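You operate a simulated robot arm through the tools that you are given. There is no shell and no other tool.

The job below is to be done with a simulated robot arm. You get a single attempt, and the scene is never put back.

TASK
Swap the beacon's cracked dome for the orange one.
Fine: beacon switch off first and on again last; the cracked dome goes in the used tray. Set down upright: orange cracked dome. Where these are worked on the way, their far stop is far enough and under half their travel is too little: beacon switch.

Only the result counts: the job must be done as asked and must still hold three seconds after the hand-in. Knocking over, shifting, dropping, spilling or breaking anything else fails it.

THE ROBOT
A 7-joint arm with a fingered hand, fixed in place. Base frame: the origin is at the foot of the arm, x ahead of it, y to its left, z up. Readings come in mm, degrees, newtons and seconds.
With the tool pointing down near the work surface it reaches from about 320 to 720 mm from the base axis. Its first joint turns from -166.0 to 166.0 degrees. Payload 4 kg.
The tool frame sits at the grasp point between the pads (the TCP): z along the fingers, y along the line on which they close. The tips reach 26 mm beyond it. Largest opening 148 mm; the body of the gripper starts 73 mm behind the TCP. The gripper is a hand of 3 fingers: y runs from the thumb to the fingers, the wrist lies at [0, 0, -239] in the tool frame, and closing takes about 1.5 s.
Orientation is that of the tool frame in the base frame, as [roll, pitch, yaw] about the fixed x, y, z axes, in that order (R = Rz(yaw) Ry(pitch) Rx(roll)). With the fingers straight down and closing along the base's y, the tool's x points along the base's -x, its y along +y and its z along -z.

THE INTERFACE
- The arm moves only by the tool step_arm. Its argument "plan" is a list of rows, each a list of 7 numbers: the shift along the tool's x, y, z in mm, then the turn, a rotation vector about the tool's x, y, z in degrees, then the gripper command, from -1 (fully open) to 1 (shut), values between in proportion. In form: [[dx, dy, dz, wx, wy, wz, hand], ...]. A call has 1 to 20 rows; each row is the pose to reach, as a shift and turn from the pose commanded when the call began, along the tool's axes at that moment. A row lasts 0.2 s, in which the tool goes at most 50 mm and 8.6 degrees; a call with a longer step from one row to the next is refused whole, and so is a gripper value outside its range. A pose out of reach is approached as far as the arm can. The call stops where the force on the tool passes 40 N (or 10 N more than at its start, if that is more) or the arm is blocked; 0.2 s more then pass. The fingers move at their own pace (about 72 mm/s each) and stop on an object; they squeeze with about 26 N. The grip force told is the motor's: it shows also when the fingers shut on nothing. Time passes only in rows, and 0.2 s behind the last, so rows that repeat a pose let the fingers close. The reply holds the time, the measured pose of the TCP, the force on the tool along the base axes, the opening and the grip force, in the units named above and with some noise, with the torque about the TCP (base axes, N m) and any sound that the robot's microphone picked up, and new pictures: "views" is both (left out), scene, wrist or none.
- Cameras (640 x 400 px; columns grow to the right, rows downward): "scene" is fixed at [401.6, 498.5, 1481.5]; the picture's right is [-0.96, 0.26, 0.00], its down [0.09, 0.32, -0.94] and it looks along [-0.25, -0.91, -0.33] (base axes); focal length 371 px, centre (320, 200). "wrist" rides on the gripper at [68, -39, -90] in the tool frame; the picture's right is [0.50, 0.87, 0.00], its down [-0.66, 0.38, -0.65] and it looks along [-0.57, 0.33, 0.76] (tool axes); focal length 222 px, centre (320, 200). There is no depth. A picture from a camera that has moved, and an enlarged one, comes with that camera's place and axes in the base frame and with its lens.
- lift_body(by): slides the trunk up (or, below 0, down) by that many mm; the arm rides with it, the base frame stays. It gives what a move gives, with no picture.
- hand_shape(shape): the hand has 3 fingers and takes this shape, open, in about a second: jaw (thumb against the fingers, like two jaws); tri (thumb and two fingers); tip (a fingertip pinch); poke (one finger out to press); point (the index stretched); flat (the hand flat); cup (the hand cupped); fist (a fist). The gripper value then closes the fingers along that shape, each until it touches; the sizes above hold for jaw. It gives what a move gives, with no picture.
- close_up(camera, box): a new picture of the part [left, top, right, bottom] of that camera's present view, enlarged. The clock stands still meanwhile.
- close_job(): hands the job in; it is judged then, once.

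Nothing tells you positions but the pictures and the camera data. Unless the task says otherwise, let go and move clear before handing in.

The tools are called after ">>>" as a command line: name --pt "numbers of a row" for each row, then --argument value for the rest, lists and objects as JSON in quotes. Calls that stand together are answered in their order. step_arm: Moves the arm, as the interface text tells. Its arguments: {"type":"object","properties":{"plan":{"type":"array","items":{"type":"array","items":{"type":"number"}}},"views":{"type":"string","enum":["both","scene","wrist","none"]}},"required":["plan"]} The other tools are called the same way: lift_body (by) slides the trunk up or down; hand_shape (shape) gives the hand a shape; close_up (camera, box) takes an enlarged picture of a part of a camera's view; close_job () hands the job in.

At the start:

```text
time: 0.0
ee_pos: [67.0, -316.2, 1353.6]
ee_rot: [-179.9, -0.1, -180.0]
wrist_force: [-0.2, -1.0, -0.1]
wrist_torque: [0.0, -0.02, 0.03]
gripper_width: 147.9
finger_force: 0.1
shape: jaw
trunk travel left (down, up): [-525.0, 65.0]
```

scene: 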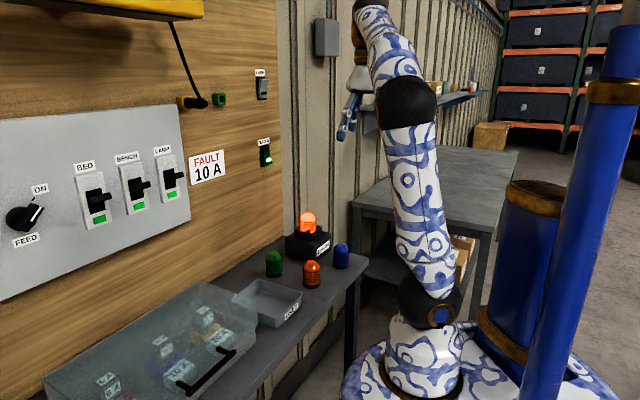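
wrist: 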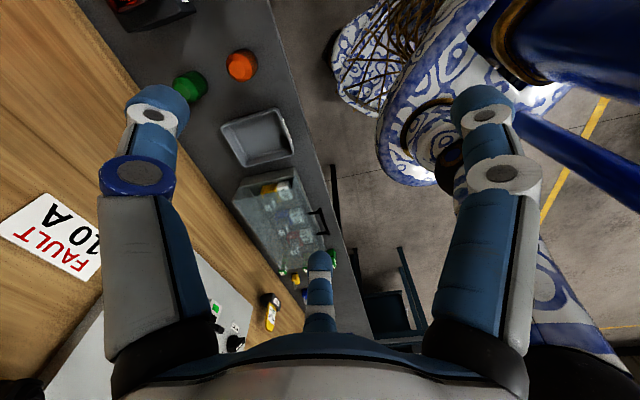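

I see a wall panel with switches, a bench with a beacon (lit orange dome), three spare domes (green, orange, blue), a tray and a lidded glass case. I'll take close-ups before moving anything.

>>> close_up --camera "scene" --box '[220, 190, 380, 290]'

>>> close_up --camera "scene" --box '[170, 60, 290, 180]'

>>> close_up --camera "scene" --box '[0, 120, 200, 260]'

>>> close_up --camera "scene" --box '[40, 250, 320, 400]'

>>> close_up --camera "wrist" --box '[80, 0, 340, 180]'

```text
4.00 times, centred on (300, 240) of scene
camera zoom: at [401.6, 498.5, 1481.5], right [-0.96, 0.26, 0.0], down [0.09, 0.32, -0.94], along [-0.25, -0.91, -0.33], focal length 1484 px, centre (400, 40)
```

zoom: 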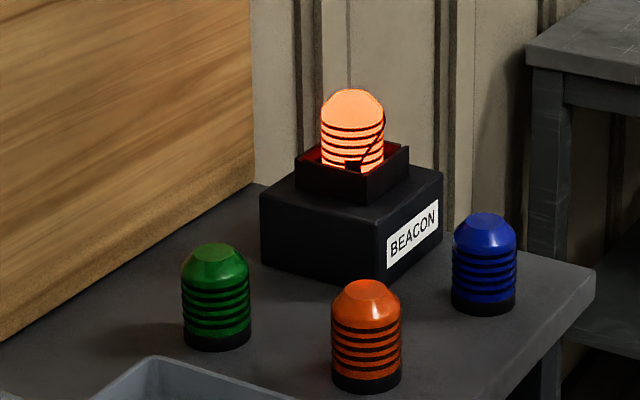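

```text
3.33 times, centred on (230, 120) of scene
camera zoom: at [401.6, 498.5, 1481.5], right [-0.96, 0.26, 0.0], down [0.09, 0.32, -0.94], along [-0.25, -0.91, -0.33], focal length 1236 px, centre (620, 467)
```

zoom: 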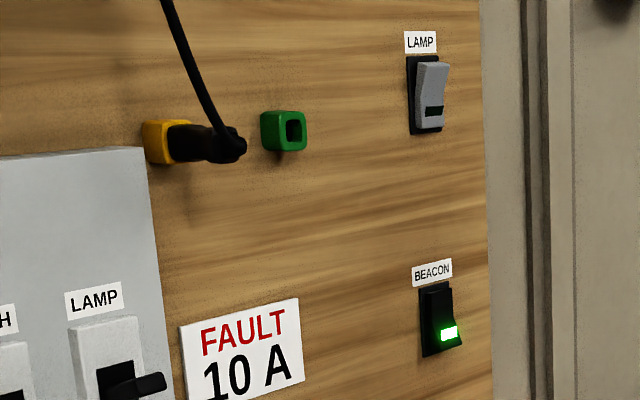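

```text
2.86 times, centred on (100, 190) of scene
camera zoom: at [401.6, 498.5, 1481.5], right [-0.96, 0.26, 0.0], down [0.09, 0.32, -0.94], along [-0.25, -0.91, -0.33], focal length 1060 px, centre (949, 229)
```

zoom: 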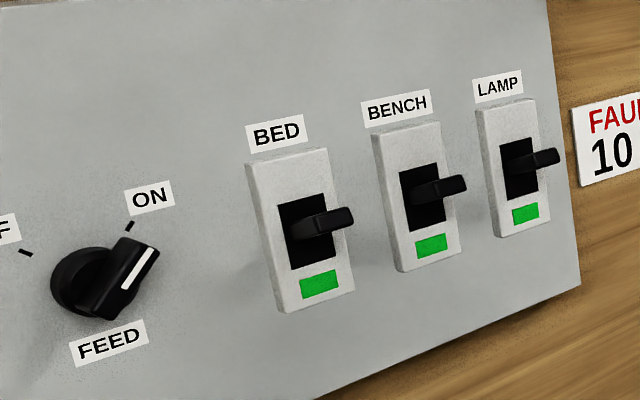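

```text
2.29 times, centred on (180, 325) of scene
camera zoom: at [401.6, 498.5, 1481.5], right [-0.96, 0.26, 0.0], down [0.09, 0.32, -0.94], along [-0.25, -0.91, -0.33], focal length 848 px, centre (640, -86)
```

zoom: 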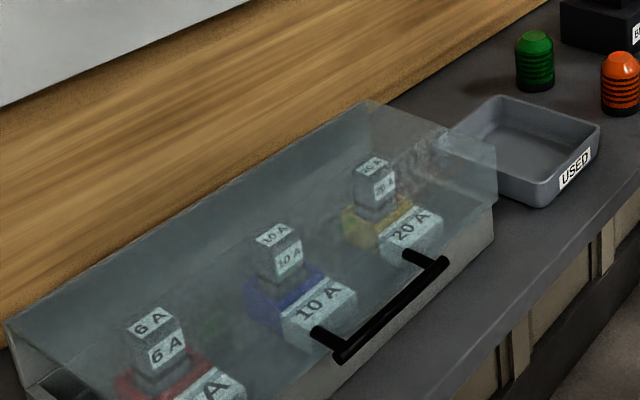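

```text
2.22 times, centred on (210, 90) of wrist
camera zoom: at [0.7, -355.2, 1443.3], right [-0.5, 0.87, 0.0], down [0.66, 0.38, 0.65], along [0.57, 0.33, -0.76], focal length 494 px, centre (564, 444)
```

zoom: 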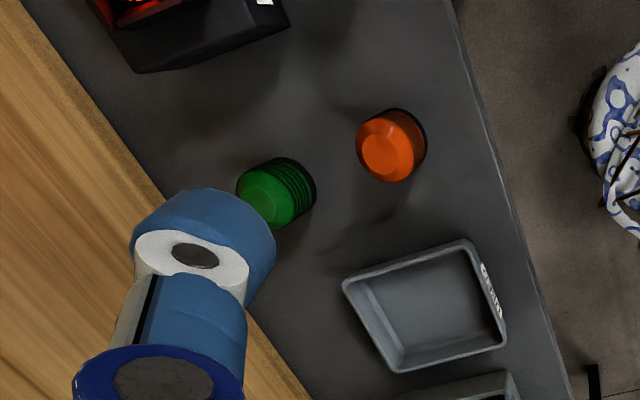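

The beacon sits at about (150, -630) on the bench, with the orange dome near (165, -450, top 940). The BEACON rocker is on the board near (250, -780, 1200). Next I'll tilt the tool to face the board and get a better look at the switch.

>>> step_arm --pt "-15 -15 8 8.2 0 0 -1" --pt "-30 -30 16 16.4 0 0 -1" --pt "-45 -45 24 24.6 0 0 -1" --pt "-60 -60 32 32.8 0 0 -1" --pt "-75 -75 40 41 0 0 -1" --pt "-90 -90 48 49.2 0 0 -1" --pt "-105 -105 56 57.4 0 0 -1" --pt "-120 -120 64 65.6 0 0 -1" --pt "-135 -135 72 73.8 0 0 -1" --pt "-150 -150 80 82 0 0 -1" --pt "-163 -160 88 90 0 0 -1" --views "both"

```text
time: 2.4
ee_pos: [229.0, -474.5, 1265.5]
ee_rot: [-89.9, -0.2, 180.0]
wrist_force: [-0.9, -0.4, -0.2]
wrist_torque: [0.0, -0.04, 0.01]
gripper_width: 147.9
finger_force: 0.2
shape: jaw
trunk travel left (down, up): [-525.0, 65.0]
camera wrist: at [163.1, -384.8, 1303.8], right [-0.5, 0.0, -0.86], down [0.66, 0.65, -0.38], along [0.56, -0.76, -0.33], focal length 222 px, centre (320, 200)
```

scene: 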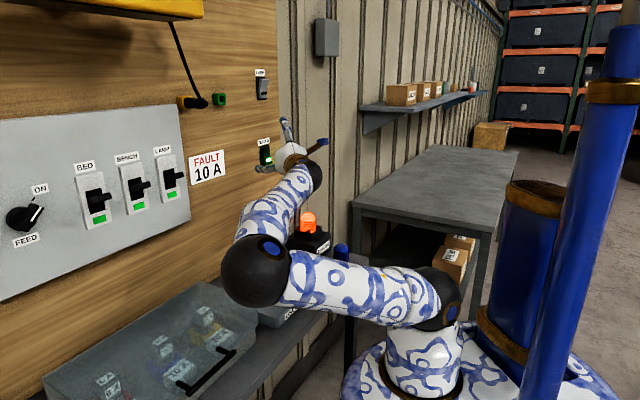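
wrist: 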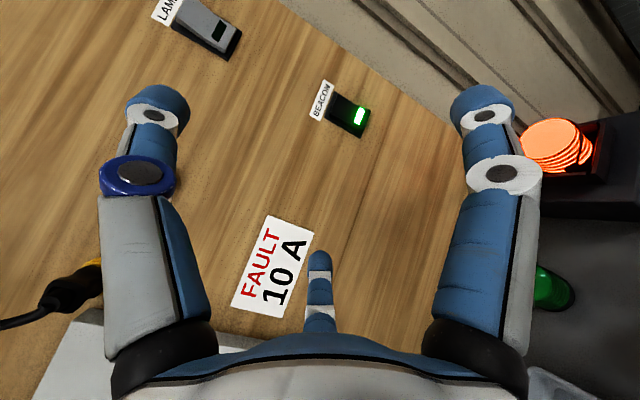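

The switch triangulates to about (254, -750, 1202). I'll zoom in on the rocker to see which half stands out.

>>> close_up --camera "wrist" --box '[296, 70, 392, 150]'

>>> close_up --camera "wrist" --box '[480, 90, 640, 250]'

>>> close_up --camera "scene" --box '[230, 60, 340, 180]'

```text
5.00 times, centred on (344, 110) of wrist
camera zoom: at [163.1, -384.8, 1303.8], right [-0.5, 0.0, -0.86], down [0.66, 0.65, -0.38], along [0.56, -0.76, -0.33], focal length 1111 px, centre (200, 650)
```

zoom: 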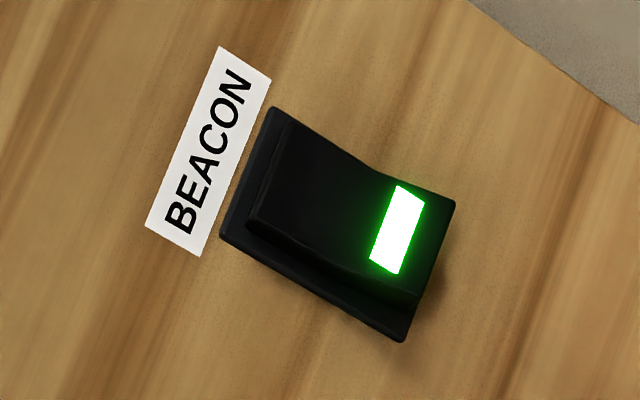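

```text
2.50 times, centred on (560, 170) of wrist
camera zoom: at [163.1, -384.8, 1303.8], right [-0.5, 0.0, -0.86], down [0.66, 0.65, -0.38], along [0.56, -0.76, -0.33], focal length 555 px, centre (-280, 275)
```

zoom: 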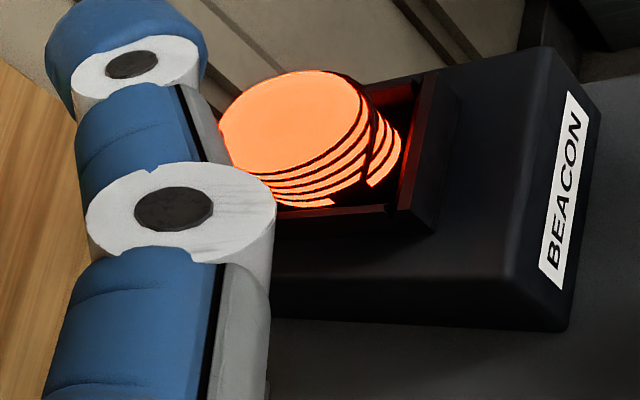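

```text
3.33 times, centred on (285, 120) of scene
camera zoom: at [401.6, 498.5, 1481.5], right [-0.96, 0.26, 0.0], down [0.09, 0.32, -0.94], along [-0.25, -0.91, -0.33], focal length 1236 px, centre (437, 467)
```

zoom: 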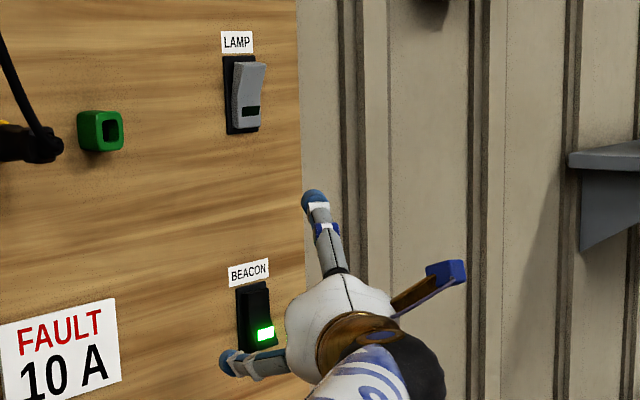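

>>> close_up --camera "scene" --box '[250, 132, 282, 172]'

>>> close_up --camera "scene" --box '[246, 66, 278, 106]'

>>> close_up --camera "wrist" --box '[320, 85, 380, 145]'

>>> close_up --camera "wrist" --box '[150, 0, 250, 70]'

```text
10.00 times, centred on (266, 152) of scene
camera zoom: at [401.6, 498.5, 1481.5], right [-0.96, 0.26, 0.0], down [0.09, 0.32, -0.94], along [-0.25, -0.91, -0.33], focal length 3709 px, centre (860, 680)
```

zoom: 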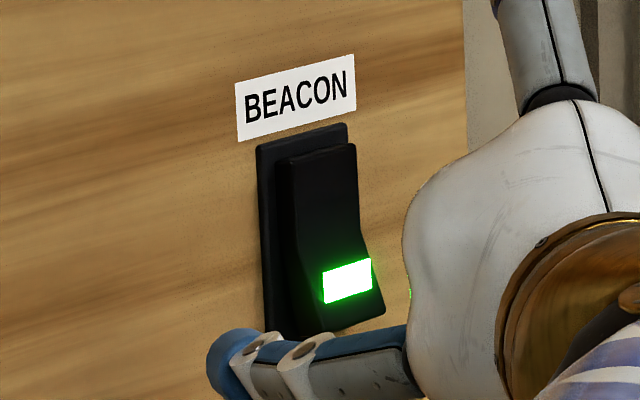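

```text
10.00 times, centred on (262, 86) of scene
camera zoom: at [401.6, 498.5, 1481.5], right [-0.96, 0.26, 0.0], down [0.09, 0.32, -0.94], along [-0.25, -0.91, -0.33], focal length 3709 px, centre (900, 1340)
```

zoom: 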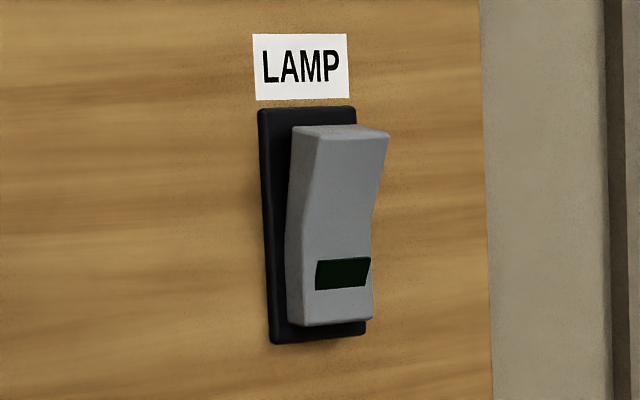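

```text
6.67 times, centred on (350, 115) of wrist
camera zoom: at [163.1, -384.8, 1303.8], right [-0.5, 0.0, -0.86], down [0.66, 0.65, -0.38], along [0.56, -0.76, -0.33], focal length 1481 px, centre (120, 767)
```

zoom: 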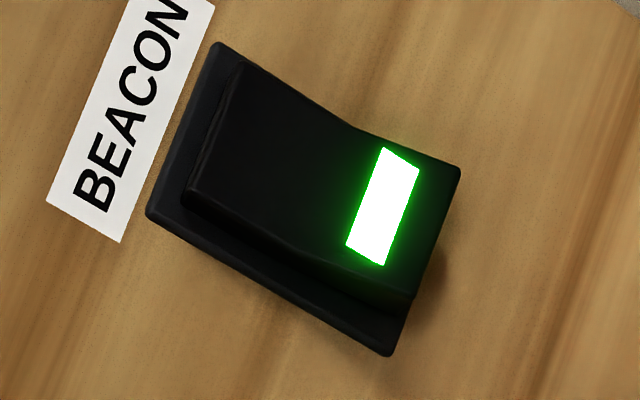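

```text
5.71 times, centred on (200, 35) of wrist
camera zoom: at [163.1, -384.8, 1303.8], right [-0.5, 0.0, -0.86], down [0.66, 0.65, -0.38], along [0.56, -0.76, -0.33], focal length 1269 px, centre (1006, 1143)
```

zoom: 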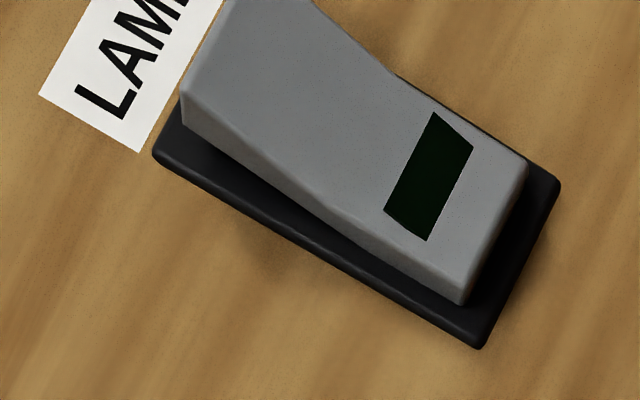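

The beacon rocker's bottom half, with the lit window, stands out, so it is ON and pressing the bottom turns it off. I'll put the hand in the poke shape and look at where the fingertip is.

>>> hand_shape --shape "poke"

>>> step_arm --pt "0 0 0 0 0 0 -1" --views "both"

```text
time: 3.3
ee_pos: [230.4, -475.0, 1266.1]
ee_rot: [-89.9, 0.0, 179.9]
wrist_force: [-0.4, -0.3, 0.2]
wrist_torque: [-0.04, 0.01, 0.04]
gripper_width: 0.2
finger_force: 0.2
shape: poke
trunk travel left (down, up): [-525.0, 65.0]
```

```text
time: 3.7
ee_pos: [228.8, -475.2, 1266.1]
ee_rot: [-89.9, 0.1, 180.0]
wrist_force: [0.3, 0.2, -0.8]
wrist_torque: [-0.02, -0.01, -0.01]
gripper_width: 0.1
finger_force: 0.0
shape: poke
trunk travel left (down, up): [-525.0, 65.0]
camera wrist: at [163.4, -384.7, 1304.2], right [-0.5, 0.0, -0.87], down [0.66, 0.65, -0.38], along [0.57, -0.76, -0.33], focal length 222 px, centre (320, 200)
```

scene: 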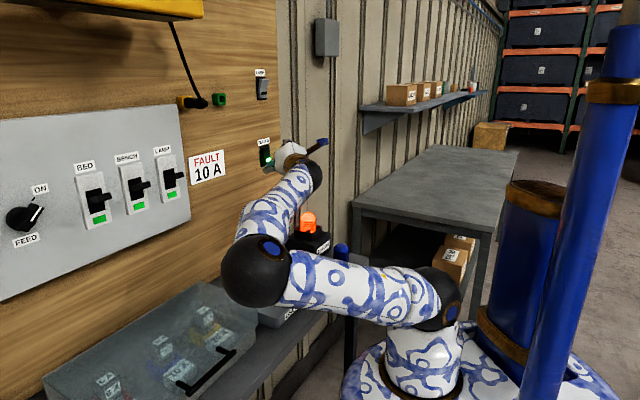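
wrist: 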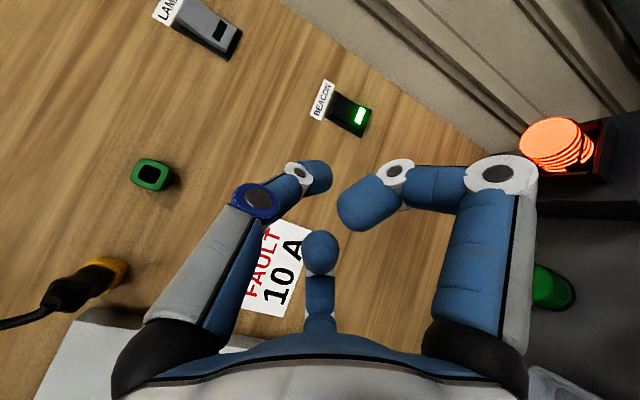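

>>> close_up --camera "wrist" --box '[220, 130, 440, 340]'

>>> close_up --camera "scene" --box '[240, 120, 340, 200]'

```text
1.90 times, centred on (330, 235) of wrist
camera zoom: at [163.4, -384.7, 1304.2], right [-0.5, 0.0, -0.87], down [0.66, 0.65, -0.38], along [0.57, -0.76, -0.33], focal length 423 px, centre (301, 133)
```

zoom: 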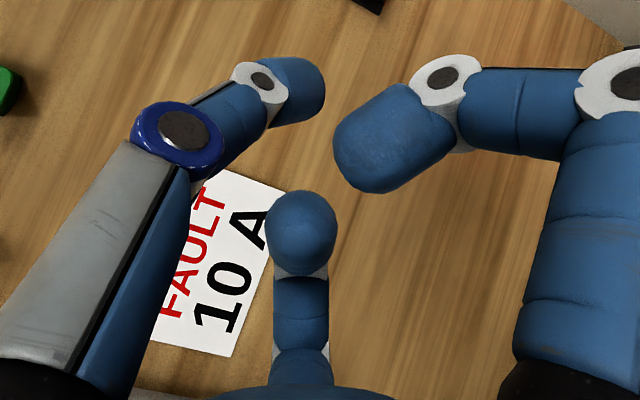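

```text
5.00 times, centred on (290, 160) of scene
camera zoom: at [401.6, 498.5, 1481.5], right [-0.96, 0.26, 0.0], down [0.09, 0.32, -0.94], along [-0.25, -0.91, -0.33], focal length 1854 px, centre (470, 400)
```

zoom: 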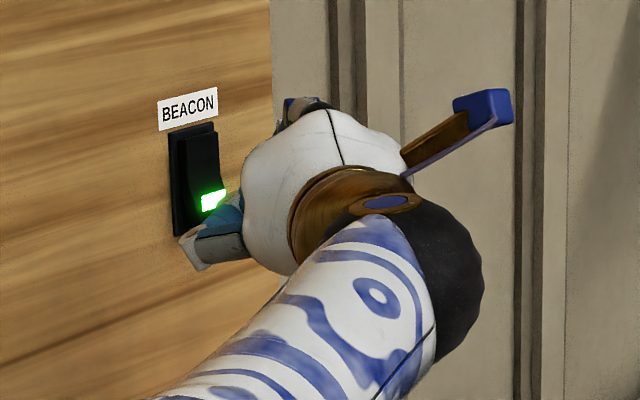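

In poke the fingers look half bent, so I'll check how it looks closed and compare it with "point".

>>> step_arm --pt "0 0 0 0 0 0 1" --pt "0 0 0 0 0 0 1" --pt "0 0 0 0 0 0 1" --pt "0 0 0 0 0 0 1" --pt "0 0 0 0 0 0 1" --pt "0 0 0 0 0 0 1" --pt "0 0 0 0 0 0 1" --views "wrist"

>>> hand_shape --shape "point"

>>> step_arm --pt "0 0 0 0 0 0 -1" --pt "0 0 0 0 0 0 -1" --pt "0 0 0 0 0 0 -1" --views "wrist"

>>> step_arm --pt "0 0 0 0 0 0 1" --pt "0 0 0 0 0 0 1" --pt "0 0 0 0 0 0 1" --pt "0 0 0 0 0 0 1" --pt "0 0 0 0 0 0 1" --pt "0 0 0 0 0 0 1" --pt "0 0 0 0 0 0 1" --views "wrist"

```text
time: 5.3
ee_pos: [229.9, -475.2, 1266.0]
ee_rot: [-89.9, -0.1, -179.9]
wrist_force: [-0.5, 0.0, -0.6]
wrist_torque: [-0.01, 0.01, -0.02]
gripper_width: 0.1
finger_force: 25.5
shape: jaw
trunk travel left (down, up): [-525.0, 65.0]
camera wrist: at [163.4, -384.7, 1304.2], right [-0.5, 0.0, -0.87], down [0.66, 0.65, -0.38], along [0.57, -0.76, -0.33], focal length 222 px, centre (320, 200)
```

wrist: 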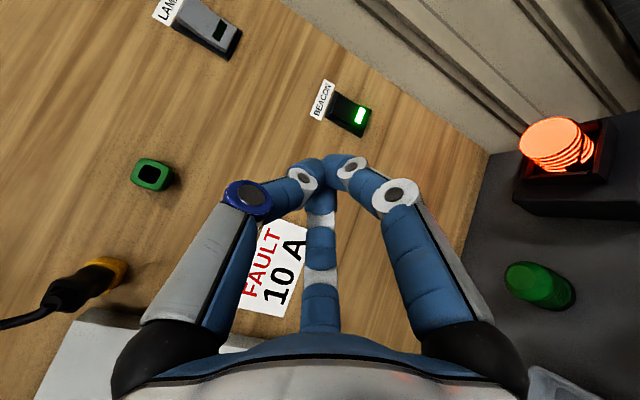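

```text
time: 6.2
ee_pos: [230.0, -475.6, 1265.1]
ee_rot: [-89.9, 0.0, -180.0]
wrist_force: [0.5, -0.5, -0.5]
wrist_torque: [0.0, 0.02, -0.01]
gripper_width: 0.0
finger_force: 0.0
shape: point
trunk travel left (down, up): [-525.0, 65.0]
```

```text
time: 7.0
ee_pos: [230.3, -475.3, 1266.3]
ee_rot: [-89.9, 0.1, -180.0]
wrist_force: [0.6, 0.3, 0.2]
wrist_torque: [-0.02, -0.02, -0.04]
gripper_width: 0.0
finger_force: 0.0
shape: point
trunk travel left (down, up): [-525.0, 65.0]
camera wrist: at [163.4, -384.7, 1304.2], right [-0.5, 0.0, -0.87], down [0.66, 0.65, -0.38], along [0.57, -0.76, -0.33], focal length 222 px, centre (320, 200)
```

wrist: 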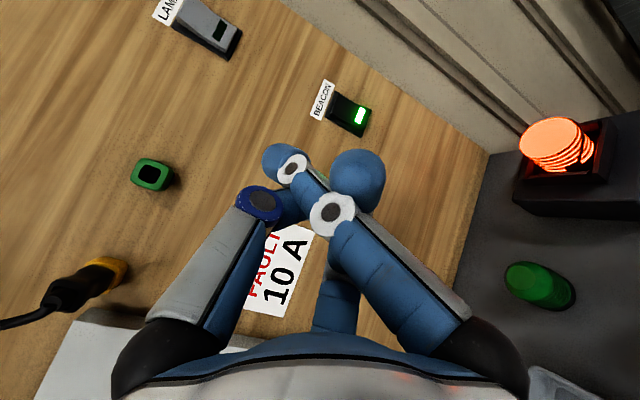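

```text
time: 8.6
ee_pos: [230.2, -476.0, 1265.5]
ee_rot: [-89.9, 0.0, -179.9]
wrist_force: [0.0, -0.2, -0.4]
wrist_torque: [0.01, 0.01, 0.02]
gripper_width: 0.1
finger_force: 0.1
shape: point
trunk travel left (down, up): [-525.0, 65.0]
camera wrist: at [163.4, -384.7, 1304.2], right [-0.5, 0.0, -0.87], down [0.66, 0.65, -0.38], along [0.57, -0.76, -0.33], focal length 222 px, centre (320, 200)
```

wrist: 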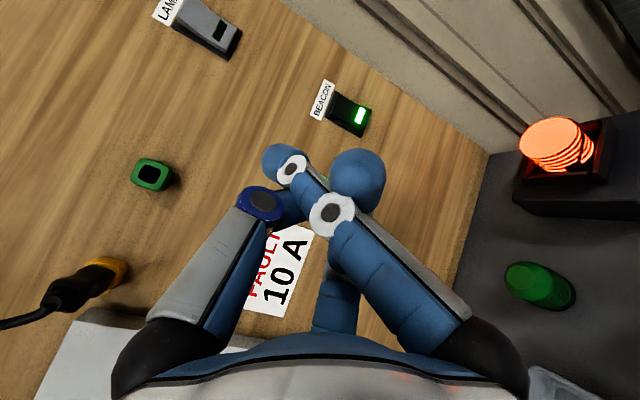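

The closed jaw brings all the tips together at a known point, 26 mm ahead of the TCP, so I'll use that to push the rocker. I'll close the jaw, then approach in front of the rocker's bottom half and stop about 60 mm short to check alignment.

>>> hand_shape --shape "jaw"

>>> step_arm --pt "0 0 0 0 0 0 1" --pt "0 0 0 0 0 0 1" --pt "0 0 0 0 0 0 1" --pt "0 0 0 0 0 0 1" --pt "0 0 0 0 0 0 1" --pt "0 0 0 0 0 0 1" --pt "0 0 0 0 0 0 1" --pt "-4 14 30 0 0 0 1" --pt "-8 28 60 0 0 0 1" --pt "-12 42 90 0 0 0 1" --pt "-16 56 120 0 0 0 1" --pt "-20 70 150 0 0 0 1" --pt "-22 83 175 0 0 0 1" --pt "-22 83 185 0 0 0 1" --views "both"

```text
time: 9.5
ee_pos: [231.0, -475.2, 1265.3]
ee_rot: [-89.9, 0.0, -180.0]
wrist_force: [0.3, -0.4, 0.6]
wrist_torque: [0.0, 0.01, 0.01]
gripper_width: 147.9
finger_force: 0.1
shape: jaw
trunk travel left (down, up): [-525.0, 65.0]
```

```text
time: 12.5
ee_pos: [252.3, -662.7, 1183.1]
ee_rot: [-89.9, -0.1, -180.0]
wrist_force: [-0.5, -0.3, -0.1]
wrist_torque: [-0.01, 0.01, -0.02]
gripper_width: 0.0
finger_force: 26.0
shape: jaw
trunk travel left (down, up): [-525.0, 65.0]
camera wrist: at [186.4, -571.5, 1221.8], right [-0.5, 0.0, -0.87], down [0.66, 0.65, -0.38], along [0.57, -0.76, -0.33], focal length 222 px, centre (320, 200)
```

scene: 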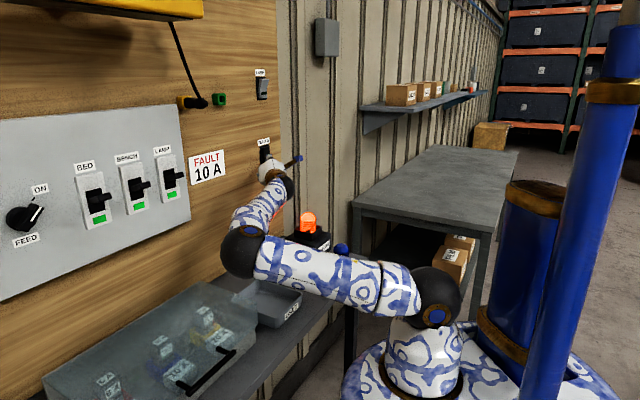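
wrist: 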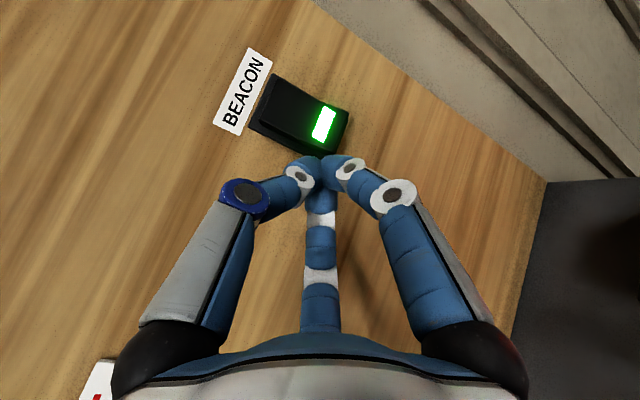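

The rays put the lit window at about (242, -735, 1187), so I'll shift 9 mm in x and push in slowly along the tool axis, watching force and sound.

>>> step_arm --pt "9 0 10 0 0 0 1" --pt "9 0 20 0 0 0 1" --pt "9 0 30 0 0 0 1" --pt "9 0 36 0 0 0 1" --pt "9 0 40 0 0 0 1" --pt "9 0 44 0 0 0 1" --pt "9 0 48 0 0 0 1" --views "wrist"

```text
time: 14.1
ee_pos: [239.6, -709.0, 1182.5]
ee_rot: [-89.8, 0.0, 179.8]
wrist_force: [-5.9, 8.5, -0.7]
wrist_torque: [0.05, 0.0, -0.06]
gripper_width: 0.0
finger_force: 25.9
shape: jaw
trunk travel left (down, up): [-525.0, 65.0]
camera wrist: at [174.6, -618.4, 1221.6], right [-0.5, 0.0, -0.87], down [0.66, 0.65, -0.38], along [0.56, -0.76, -0.32], focal length 222 px, centre (320, 200)
```

wrist: 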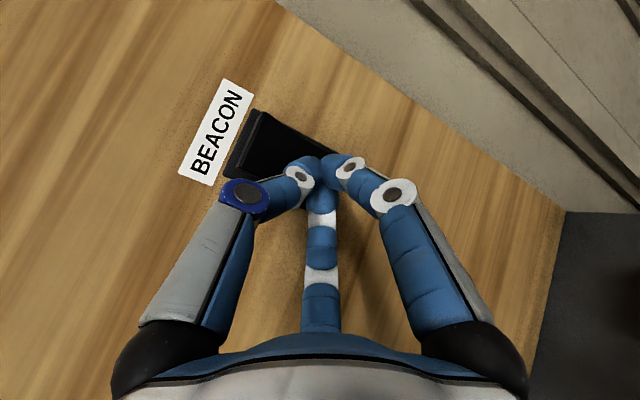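

>>> close_up --camera "wrist" --box '[220, 90, 370, 210]'

>>> close_up --camera "scene" --box '[240, 130, 300, 190]'

```text
3.33 times, centred on (295, 150) of wrist
camera zoom: at [174.6, -618.4, 1221.6], right [-0.5, 0.0, -0.87], down [0.66, 0.65, -0.38], along [0.56, -0.76, -0.32], focal length 740 px, centre (403, 367)
```

zoom: 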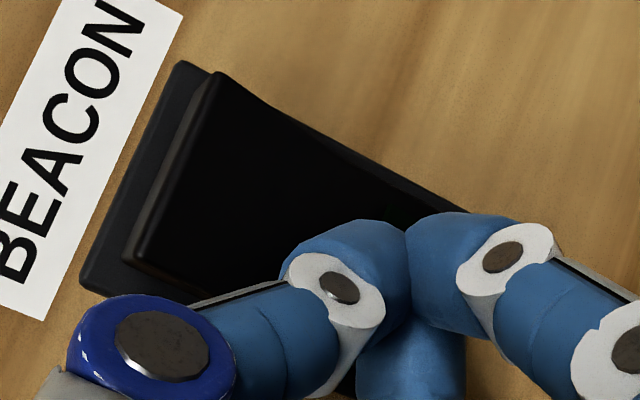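

```text
6.67 times, centred on (270, 160) of scene
camera zoom: at [401.6, 498.5, 1481.5], right [-0.96, 0.26, 0.0], down [0.09, 0.32, -0.94], along [-0.25, -0.91, -0.33], focal length 2472 px, centre (653, 467)
```

zoom: 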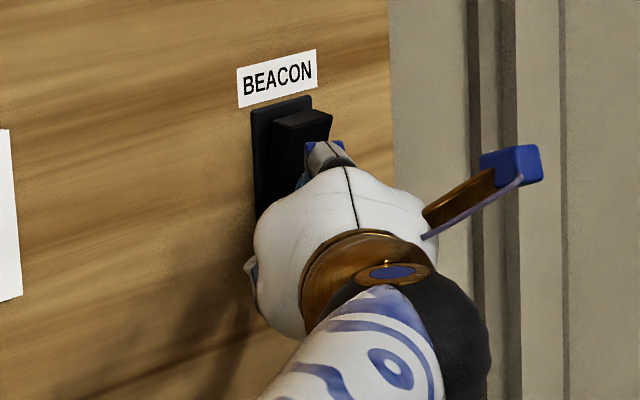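

The rocker's top is now standing out, so it appears to have flipped. I'll press a little further to reach the stop and check.

>>> step_arm --pt "0 0 2 0 0 0 1" --pt "0 0 4 0 0 0 1" --pt "0 0 6 0 0 0 1" --views "both"

>>> close_up --camera "scene" --box '[260, 190, 380, 290]'

>>> close_up --camera "wrist" --box '[220, 90, 370, 210]'

```text
time: 14.9
ee_pos: [238.8, -712.9, 1185.1]
ee_rot: [-89.8, 0.1, 179.8]
wrist_force: [-18.1, 27.3, -4.9]
wrist_torque: [0.08, 0.01, -0.25]
gripper_width: 0.1
finger_force: 26.9
shape: jaw
trunk travel left (down, up): [-525.0, 65.0]
camera wrist: at [172.3, -622.0, 1223.2], right [-0.5, 0.0, -0.87], down [0.66, 0.65, -0.38], along [0.56, -0.76, -0.32], focal length 222 px, centre (320, 200)
```

scene: 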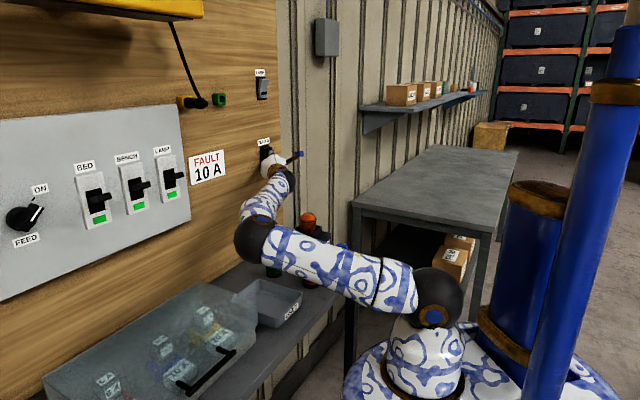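
wrist: 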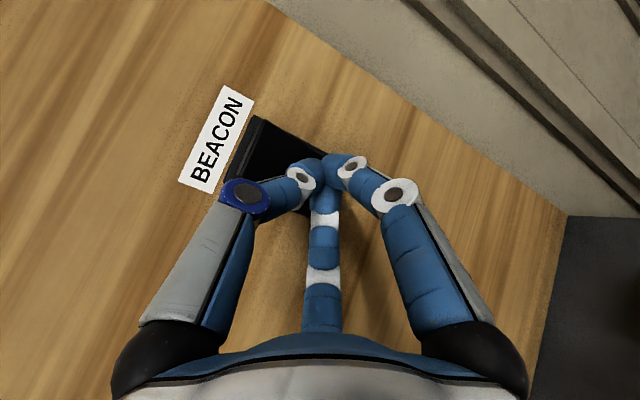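

```text
4.00 times, centred on (320, 240) of scene
camera zoom: at [401.6, 498.5, 1481.5], right [-0.96, 0.26, 0.0], down [0.09, 0.32, -0.94], along [-0.25, -0.91, -0.33], focal length 1484 px, centre (320, 40)
```

zoom: 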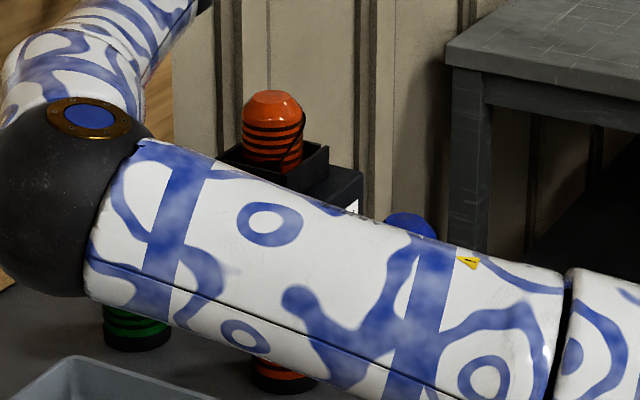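

```text
3.33 times, centred on (295, 150) of wrist
camera zoom: at [172.3, -622.0, 1223.2], right [-0.5, 0.0, -0.87], down [0.66, 0.65, -0.38], along [0.56, -0.76, -0.32], focal length 740 px, centre (403, 367)
```

zoom: 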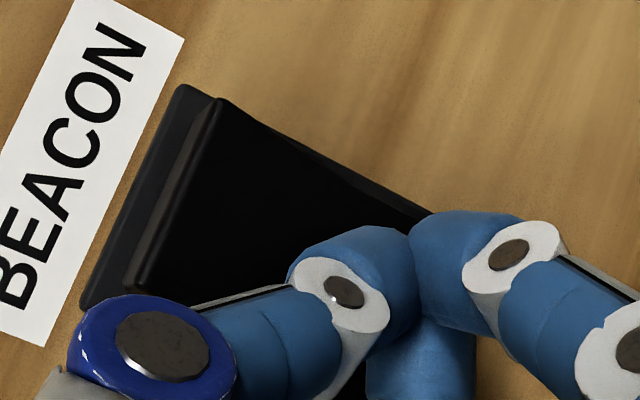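

The beacon dome is now dark, so the switch is off. I'll back straight away from the wall and verify the rocker's position.

>>> step_arm --pt "0 0 -15 0 0 0 1" --pt "0 0 -45 0 0 0 1" --pt "0 0 -80 0 0 0 1" --pt "0 0 -120 0 0 0 1" --pt "0 0 -160 0 0 0 1" --pt "0 -10 -200 0 0 0 1" --views "both"

>>> close_up --camera "scene" --box '[240, 130, 300, 190]'

>>> close_up --camera "wrist" --box '[220, 50, 400, 190]'

```text
time: 16.3
ee_pos: [244.2, -514.9, 1191.7]
ee_rot: [-89.9, 0.0, 180.0]
wrist_force: [0.3, 1.2, 0.7]
wrist_torque: [-0.03, -0.05, -0.02]
gripper_width: 0.0
finger_force: 25.8
shape: jaw
trunk travel left (down, up): [-525.0, 65.0]
camera wrist: at [177.8, -423.6, 1230.0], right [-0.5, 0.0, -0.87], down [0.65, 0.65, -0.38], along [0.57, -0.76, -0.33], focal length 222 px, centre (320, 200)
```

scene: 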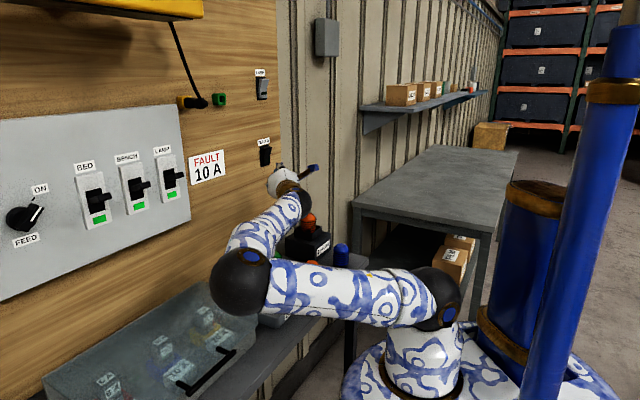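
wrist: 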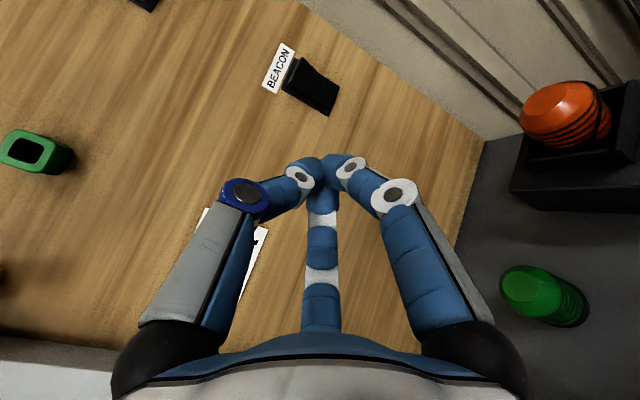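

```text
6.67 times, centred on (270, 160) of scene
camera zoom: at [401.6, 498.5, 1481.5], right [-0.96, 0.26, 0.0], down [0.09, 0.32, -0.94], along [-0.25, -0.91, -0.33], focal length 2472 px, centre (653, 467)
```

zoom: 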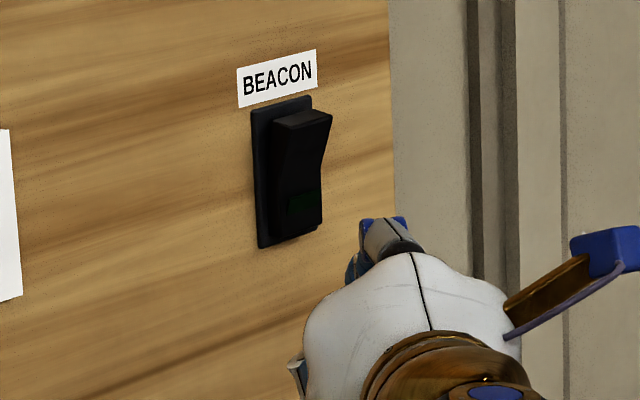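

```text
2.86 times, centred on (310, 120) of wrist
camera zoom: at [177.8, -423.6, 1230.0], right [-0.5, 0.0, -0.87], down [0.65, 0.65, -0.38], along [0.57, -0.76, -0.33], focal length 635 px, centre (349, 429)
```

zoom: 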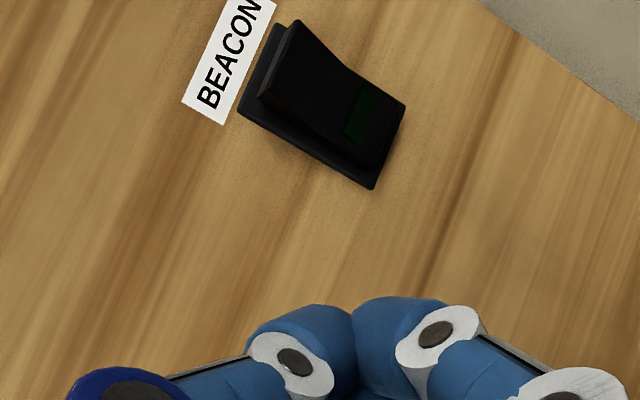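

The switch is fully off: its top half is out and the lamp is dark. Now I'll look closely at the beacon from here before choosing the grip.

>>> close_up --camera "wrist" --box '[490, 60, 640, 220]'

>>> close_up --camera "scene" --box '[280, 200, 340, 270]'

```text
2.50 times, centred on (565, 140) of wrist
camera zoom: at [177.8, -423.6, 1230.0], right [-0.5, 0.0, -0.87], down [0.65, 0.65, -0.38], along [0.57, -0.76, -0.33], focal length 555 px, centre (-292, 350)
```

zoom: 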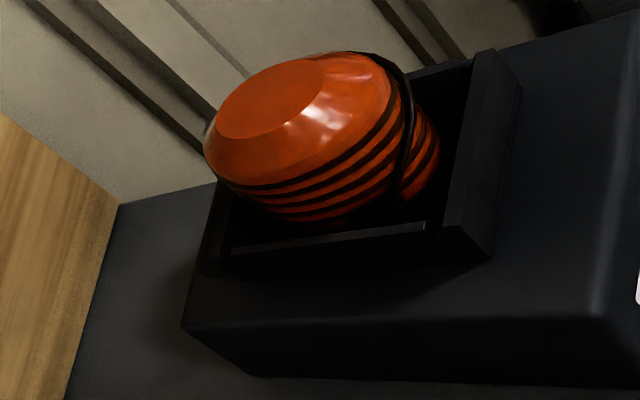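

```text
5.71 times, centred on (310, 235) of scene
camera zoom: at [401.6, 498.5, 1481.5], right [-0.96, 0.26, 0.0], down [0.09, 0.32, -0.94], along [-0.25, -0.91, -0.33], focal length 2119 px, centre (377, 0)
```

zoom: 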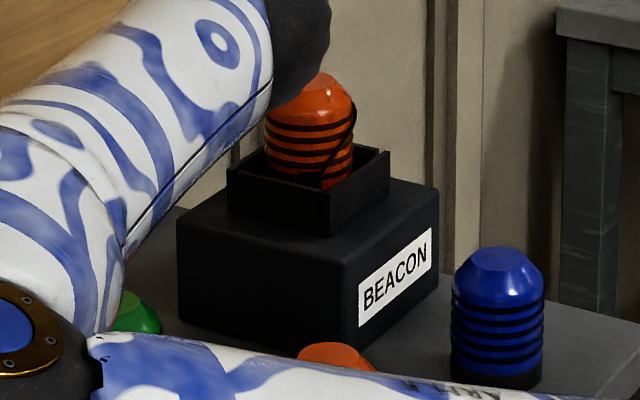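

The dome simply sits in the square collar on the beacon, with its top at about (138, -612, 1033). I'll swing the tool to point down above it and open the hand.

>>> step_arm --pt "8 0 0 -8.2 0 0 1" --pt "16 0 5 -16.4 0 0 1" --pt "25 0 12 -24.6 0 0 0.6" --pt "34 0 20 -32.8 0 0 0.2" --pt "43 2 30 -41 0 0 -0.2" --pt "52 4 40 -49.2 0 0 -0.4" --pt "61 6 50 -57.4 0 0 -0.4" --pt "70 8 60 -65.6 0 0 -0.4" --pt "79 10 70 -73.8 0 0 -0.4" --pt "88 12 80 -82 0 0 -0.4" --pt "94 12 85 -90 0 0 -0.4" --pt "94 12 85 -90 0 0 -0.4" --views "both"

```text
time: 18.9
ee_pos: [140.7, -579.2, 1166.2]
ee_rot: [-179.9, 0.0, -180.0]
wrist_force: [0.0, -0.5, 0.3]
wrist_torque: [-0.01, 0.02, -0.04]
gripper_width: 103.3
finger_force: 0.0
shape: jaw
out of reach, approached as far as the arm can: row 11, 12
trunk travel left (down, up): [-525.0, 65.0]
camera wrist: at [73.6, -616.4, 1255.6], right [-0.5, 0.87, 0.0], down [0.66, 0.38, 0.65], along [0.57, 0.33, -0.76], focal length 222 px, centre (320, 200)
```

scene: 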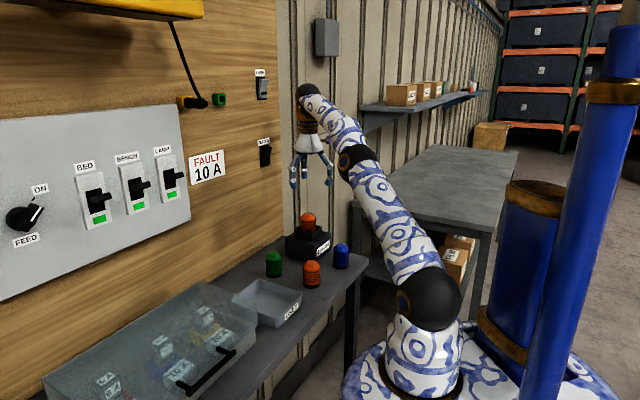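
wrist: 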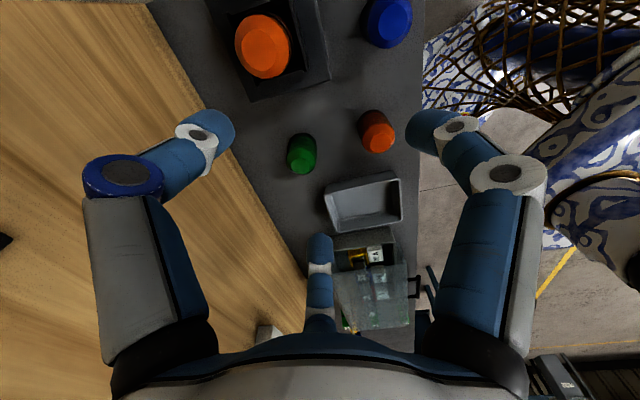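

>>> close_up --camera "wrist" --box '[200, 0, 350, 110]'

>>> close_up --camera "wrist" --box '[270, 90, 430, 240]'

>>> close_up --camera "scene" --box '[220, 200, 380, 340]'

```text
3.64 times, centred on (275, 55) of wrist
camera zoom: at [73.6, -616.4, 1255.6], right [-0.5, 0.87, 0.0], down [0.66, 0.38, 0.65], along [0.57, 0.33, -0.76], focal length 808 px, centre (484, 727)
```

zoom: 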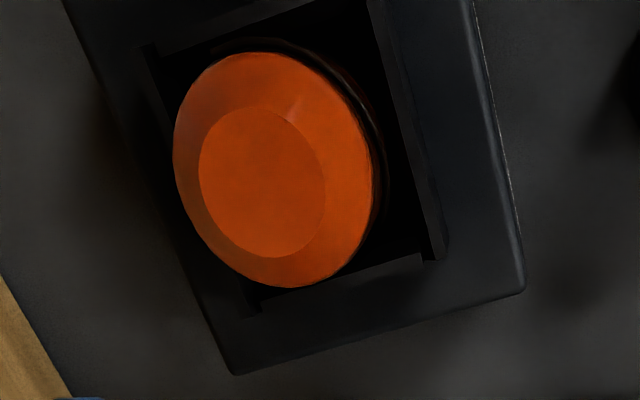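

```text
2.67 times, centred on (350, 165) of wrist
camera zoom: at [73.6, -616.4, 1255.6], right [-0.5, 0.87, 0.0], down [0.66, 0.38, 0.65], along [0.57, 0.33, -0.76], focal length 592 px, centre (240, 293)
```

zoom: 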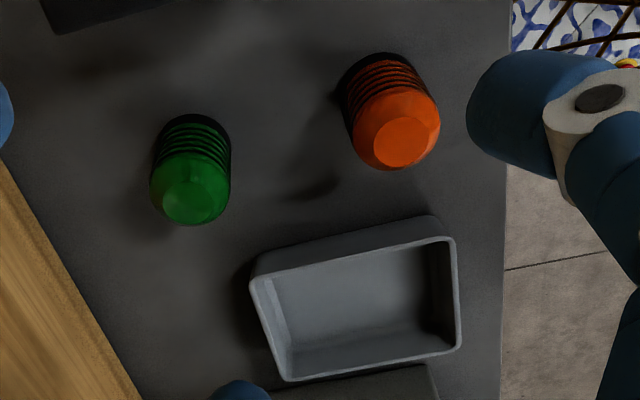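

```text
2.86 times, centred on (300, 270) of scene
camera zoom: at [401.6, 498.5, 1481.5], right [-0.96, 0.26, 0.0], down [0.09, 0.32, -0.94], along [-0.25, -0.91, -0.33], focal length 1060 px, centre (377, 0)
```

zoom: 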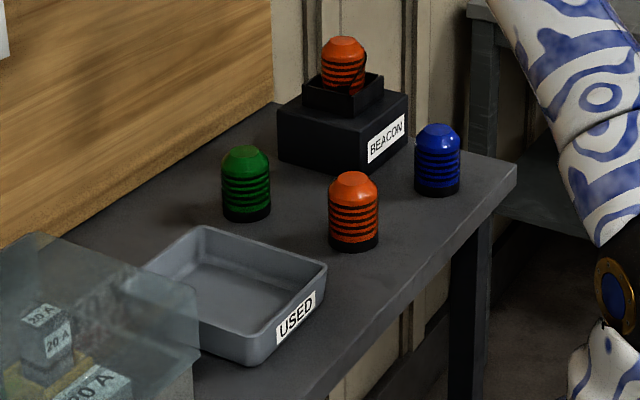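

Several rays agree that the beacon's dome top is at about (128, -650, 1013) and the collar top at about z 957. The used tray's centre is near (309, -368) and the orange dome's top near (163, -452, 941). The arm hit its reach limit, so I'll raise the trunk for headroom over the beacon.

>>> lift_body --by 60

>>> step_arm --pt "0 0 20 0 0 0 -0.3" --pt "0 0 50 0 0 0 -0.3" --pt "0 0 80 0 0 0 -0.3" --pt "0 0 100 0 0 0 -0.3" --views "wrist"

```text
time: 19.9
ee_pos: [141.0, -577.2, 1226.9]
ee_rot: [-179.8, 0.0, -180.0]
wrist_force: [-0.5, 0.8, 0.0]
wrist_torque: [-0.02, 0.0, 0.0]
gripper_width: 103.1
finger_force: 0.0
shape: jaw
trunk travel left (down, up): [-585.0, 5.0]
```

```text
time: 20.9
ee_pos: [139.6, -578.8, 1124.7]
ee_rot: [-179.9, 0.0, 180.0]
wrist_force: [0.4, -0.4, 0.8]
wrist_torque: [-0.02, -0.01, 0.03]
gripper_width: 96.6
finger_force: 0.2
shape: jaw
trunk travel left (down, up): [-585.0, 5.0]
camera wrist: at [73.3, -617.3, 1215.3], right [-0.5, 0.87, 0.0], down [0.66, 0.38, 0.65], along [0.57, 0.33, -0.76], focal length 222 px, centre (320, 200)
```

wrist: 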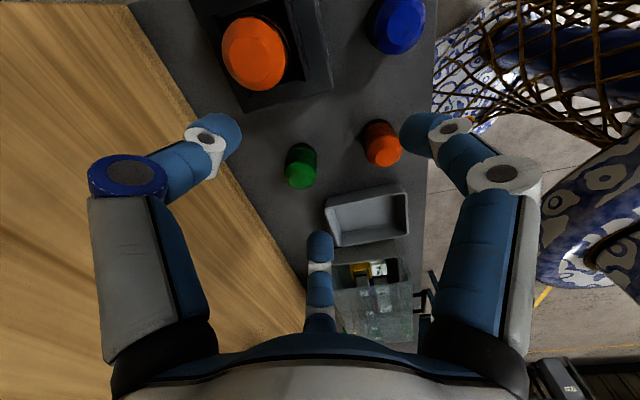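

The command frame matches the measured pose. I'll move out to just above the beacon's dome.

>>> step_arm --pt "4 -24 10 0 0 0 -0.3" --pt "8 -48 22 0 0 0 -0.3" --pt "12 -71 35 0 0 0 -0.3" --pt "12 -71 35 0 0 0 -0.3" --views "both"

>>> close_up --camera "wrist" --box '[200, 20, 440, 220]'

>>> close_up --camera "scene" --box '[270, 120, 370, 260]'

```text
time: 21.9
ee_pos: [126.0, -635.6, 1088.8]
ee_rot: [-179.9, 0.0, -180.0]
wrist_force: [0.3, -0.9, 0.0]
wrist_torque: [0.0, 0.01, 0.03]
gripper_width: 96.7
finger_force: 0.0
shape: jaw
out of reach, approached as far as the arm can: row 3, 4
trunk travel left (down, up): [-585.0, 5.0]
camera wrist: at [60.2, -674.6, 1178.1], right [-0.5, 0.87, 0.0], down [0.66, 0.38, 0.65], along [0.57, 0.33, -0.76], focal length 222 px, centre (320, 200)
```

scene: 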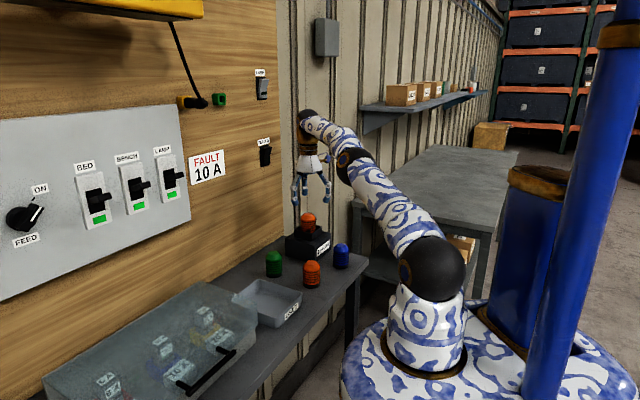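
wrist: 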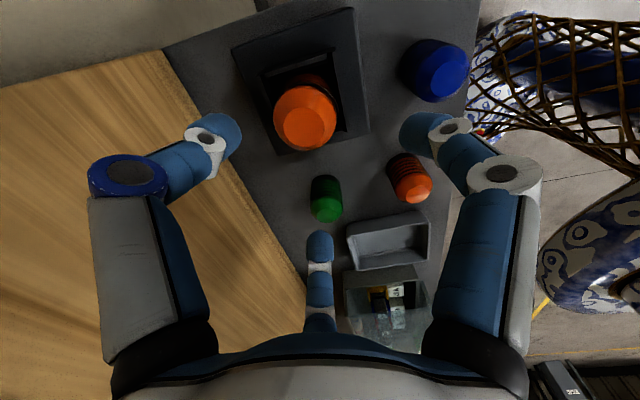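

```text
2.00 times, centred on (320, 120) of wrist
camera zoom: at [60.2, -674.6, 1178.1], right [-0.5, 0.87, 0.0], down [0.66, 0.38, 0.65], along [0.57, 0.33, -0.76], focal length 444 px, centre (320, 360)
```

zoom: 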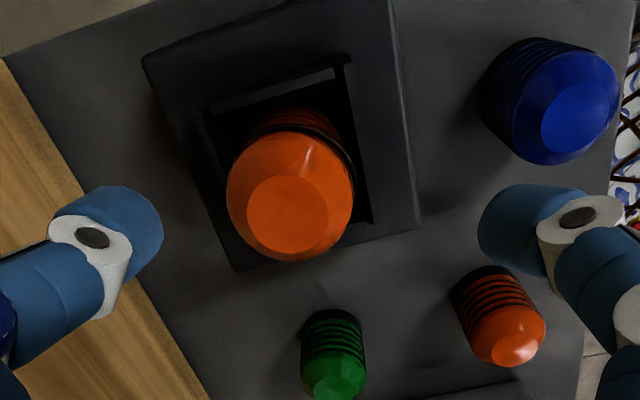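

```text
2.86 times, centred on (320, 190) of scene
camera zoom: at [401.6, 498.5, 1481.5], right [-0.96, 0.26, 0.0], down [0.09, 0.32, -0.94], along [-0.25, -0.91, -0.33], focal length 1060 px, centre (320, 229)
```

zoom: 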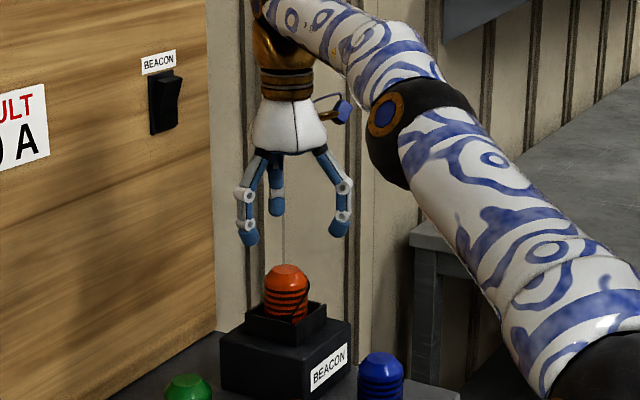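

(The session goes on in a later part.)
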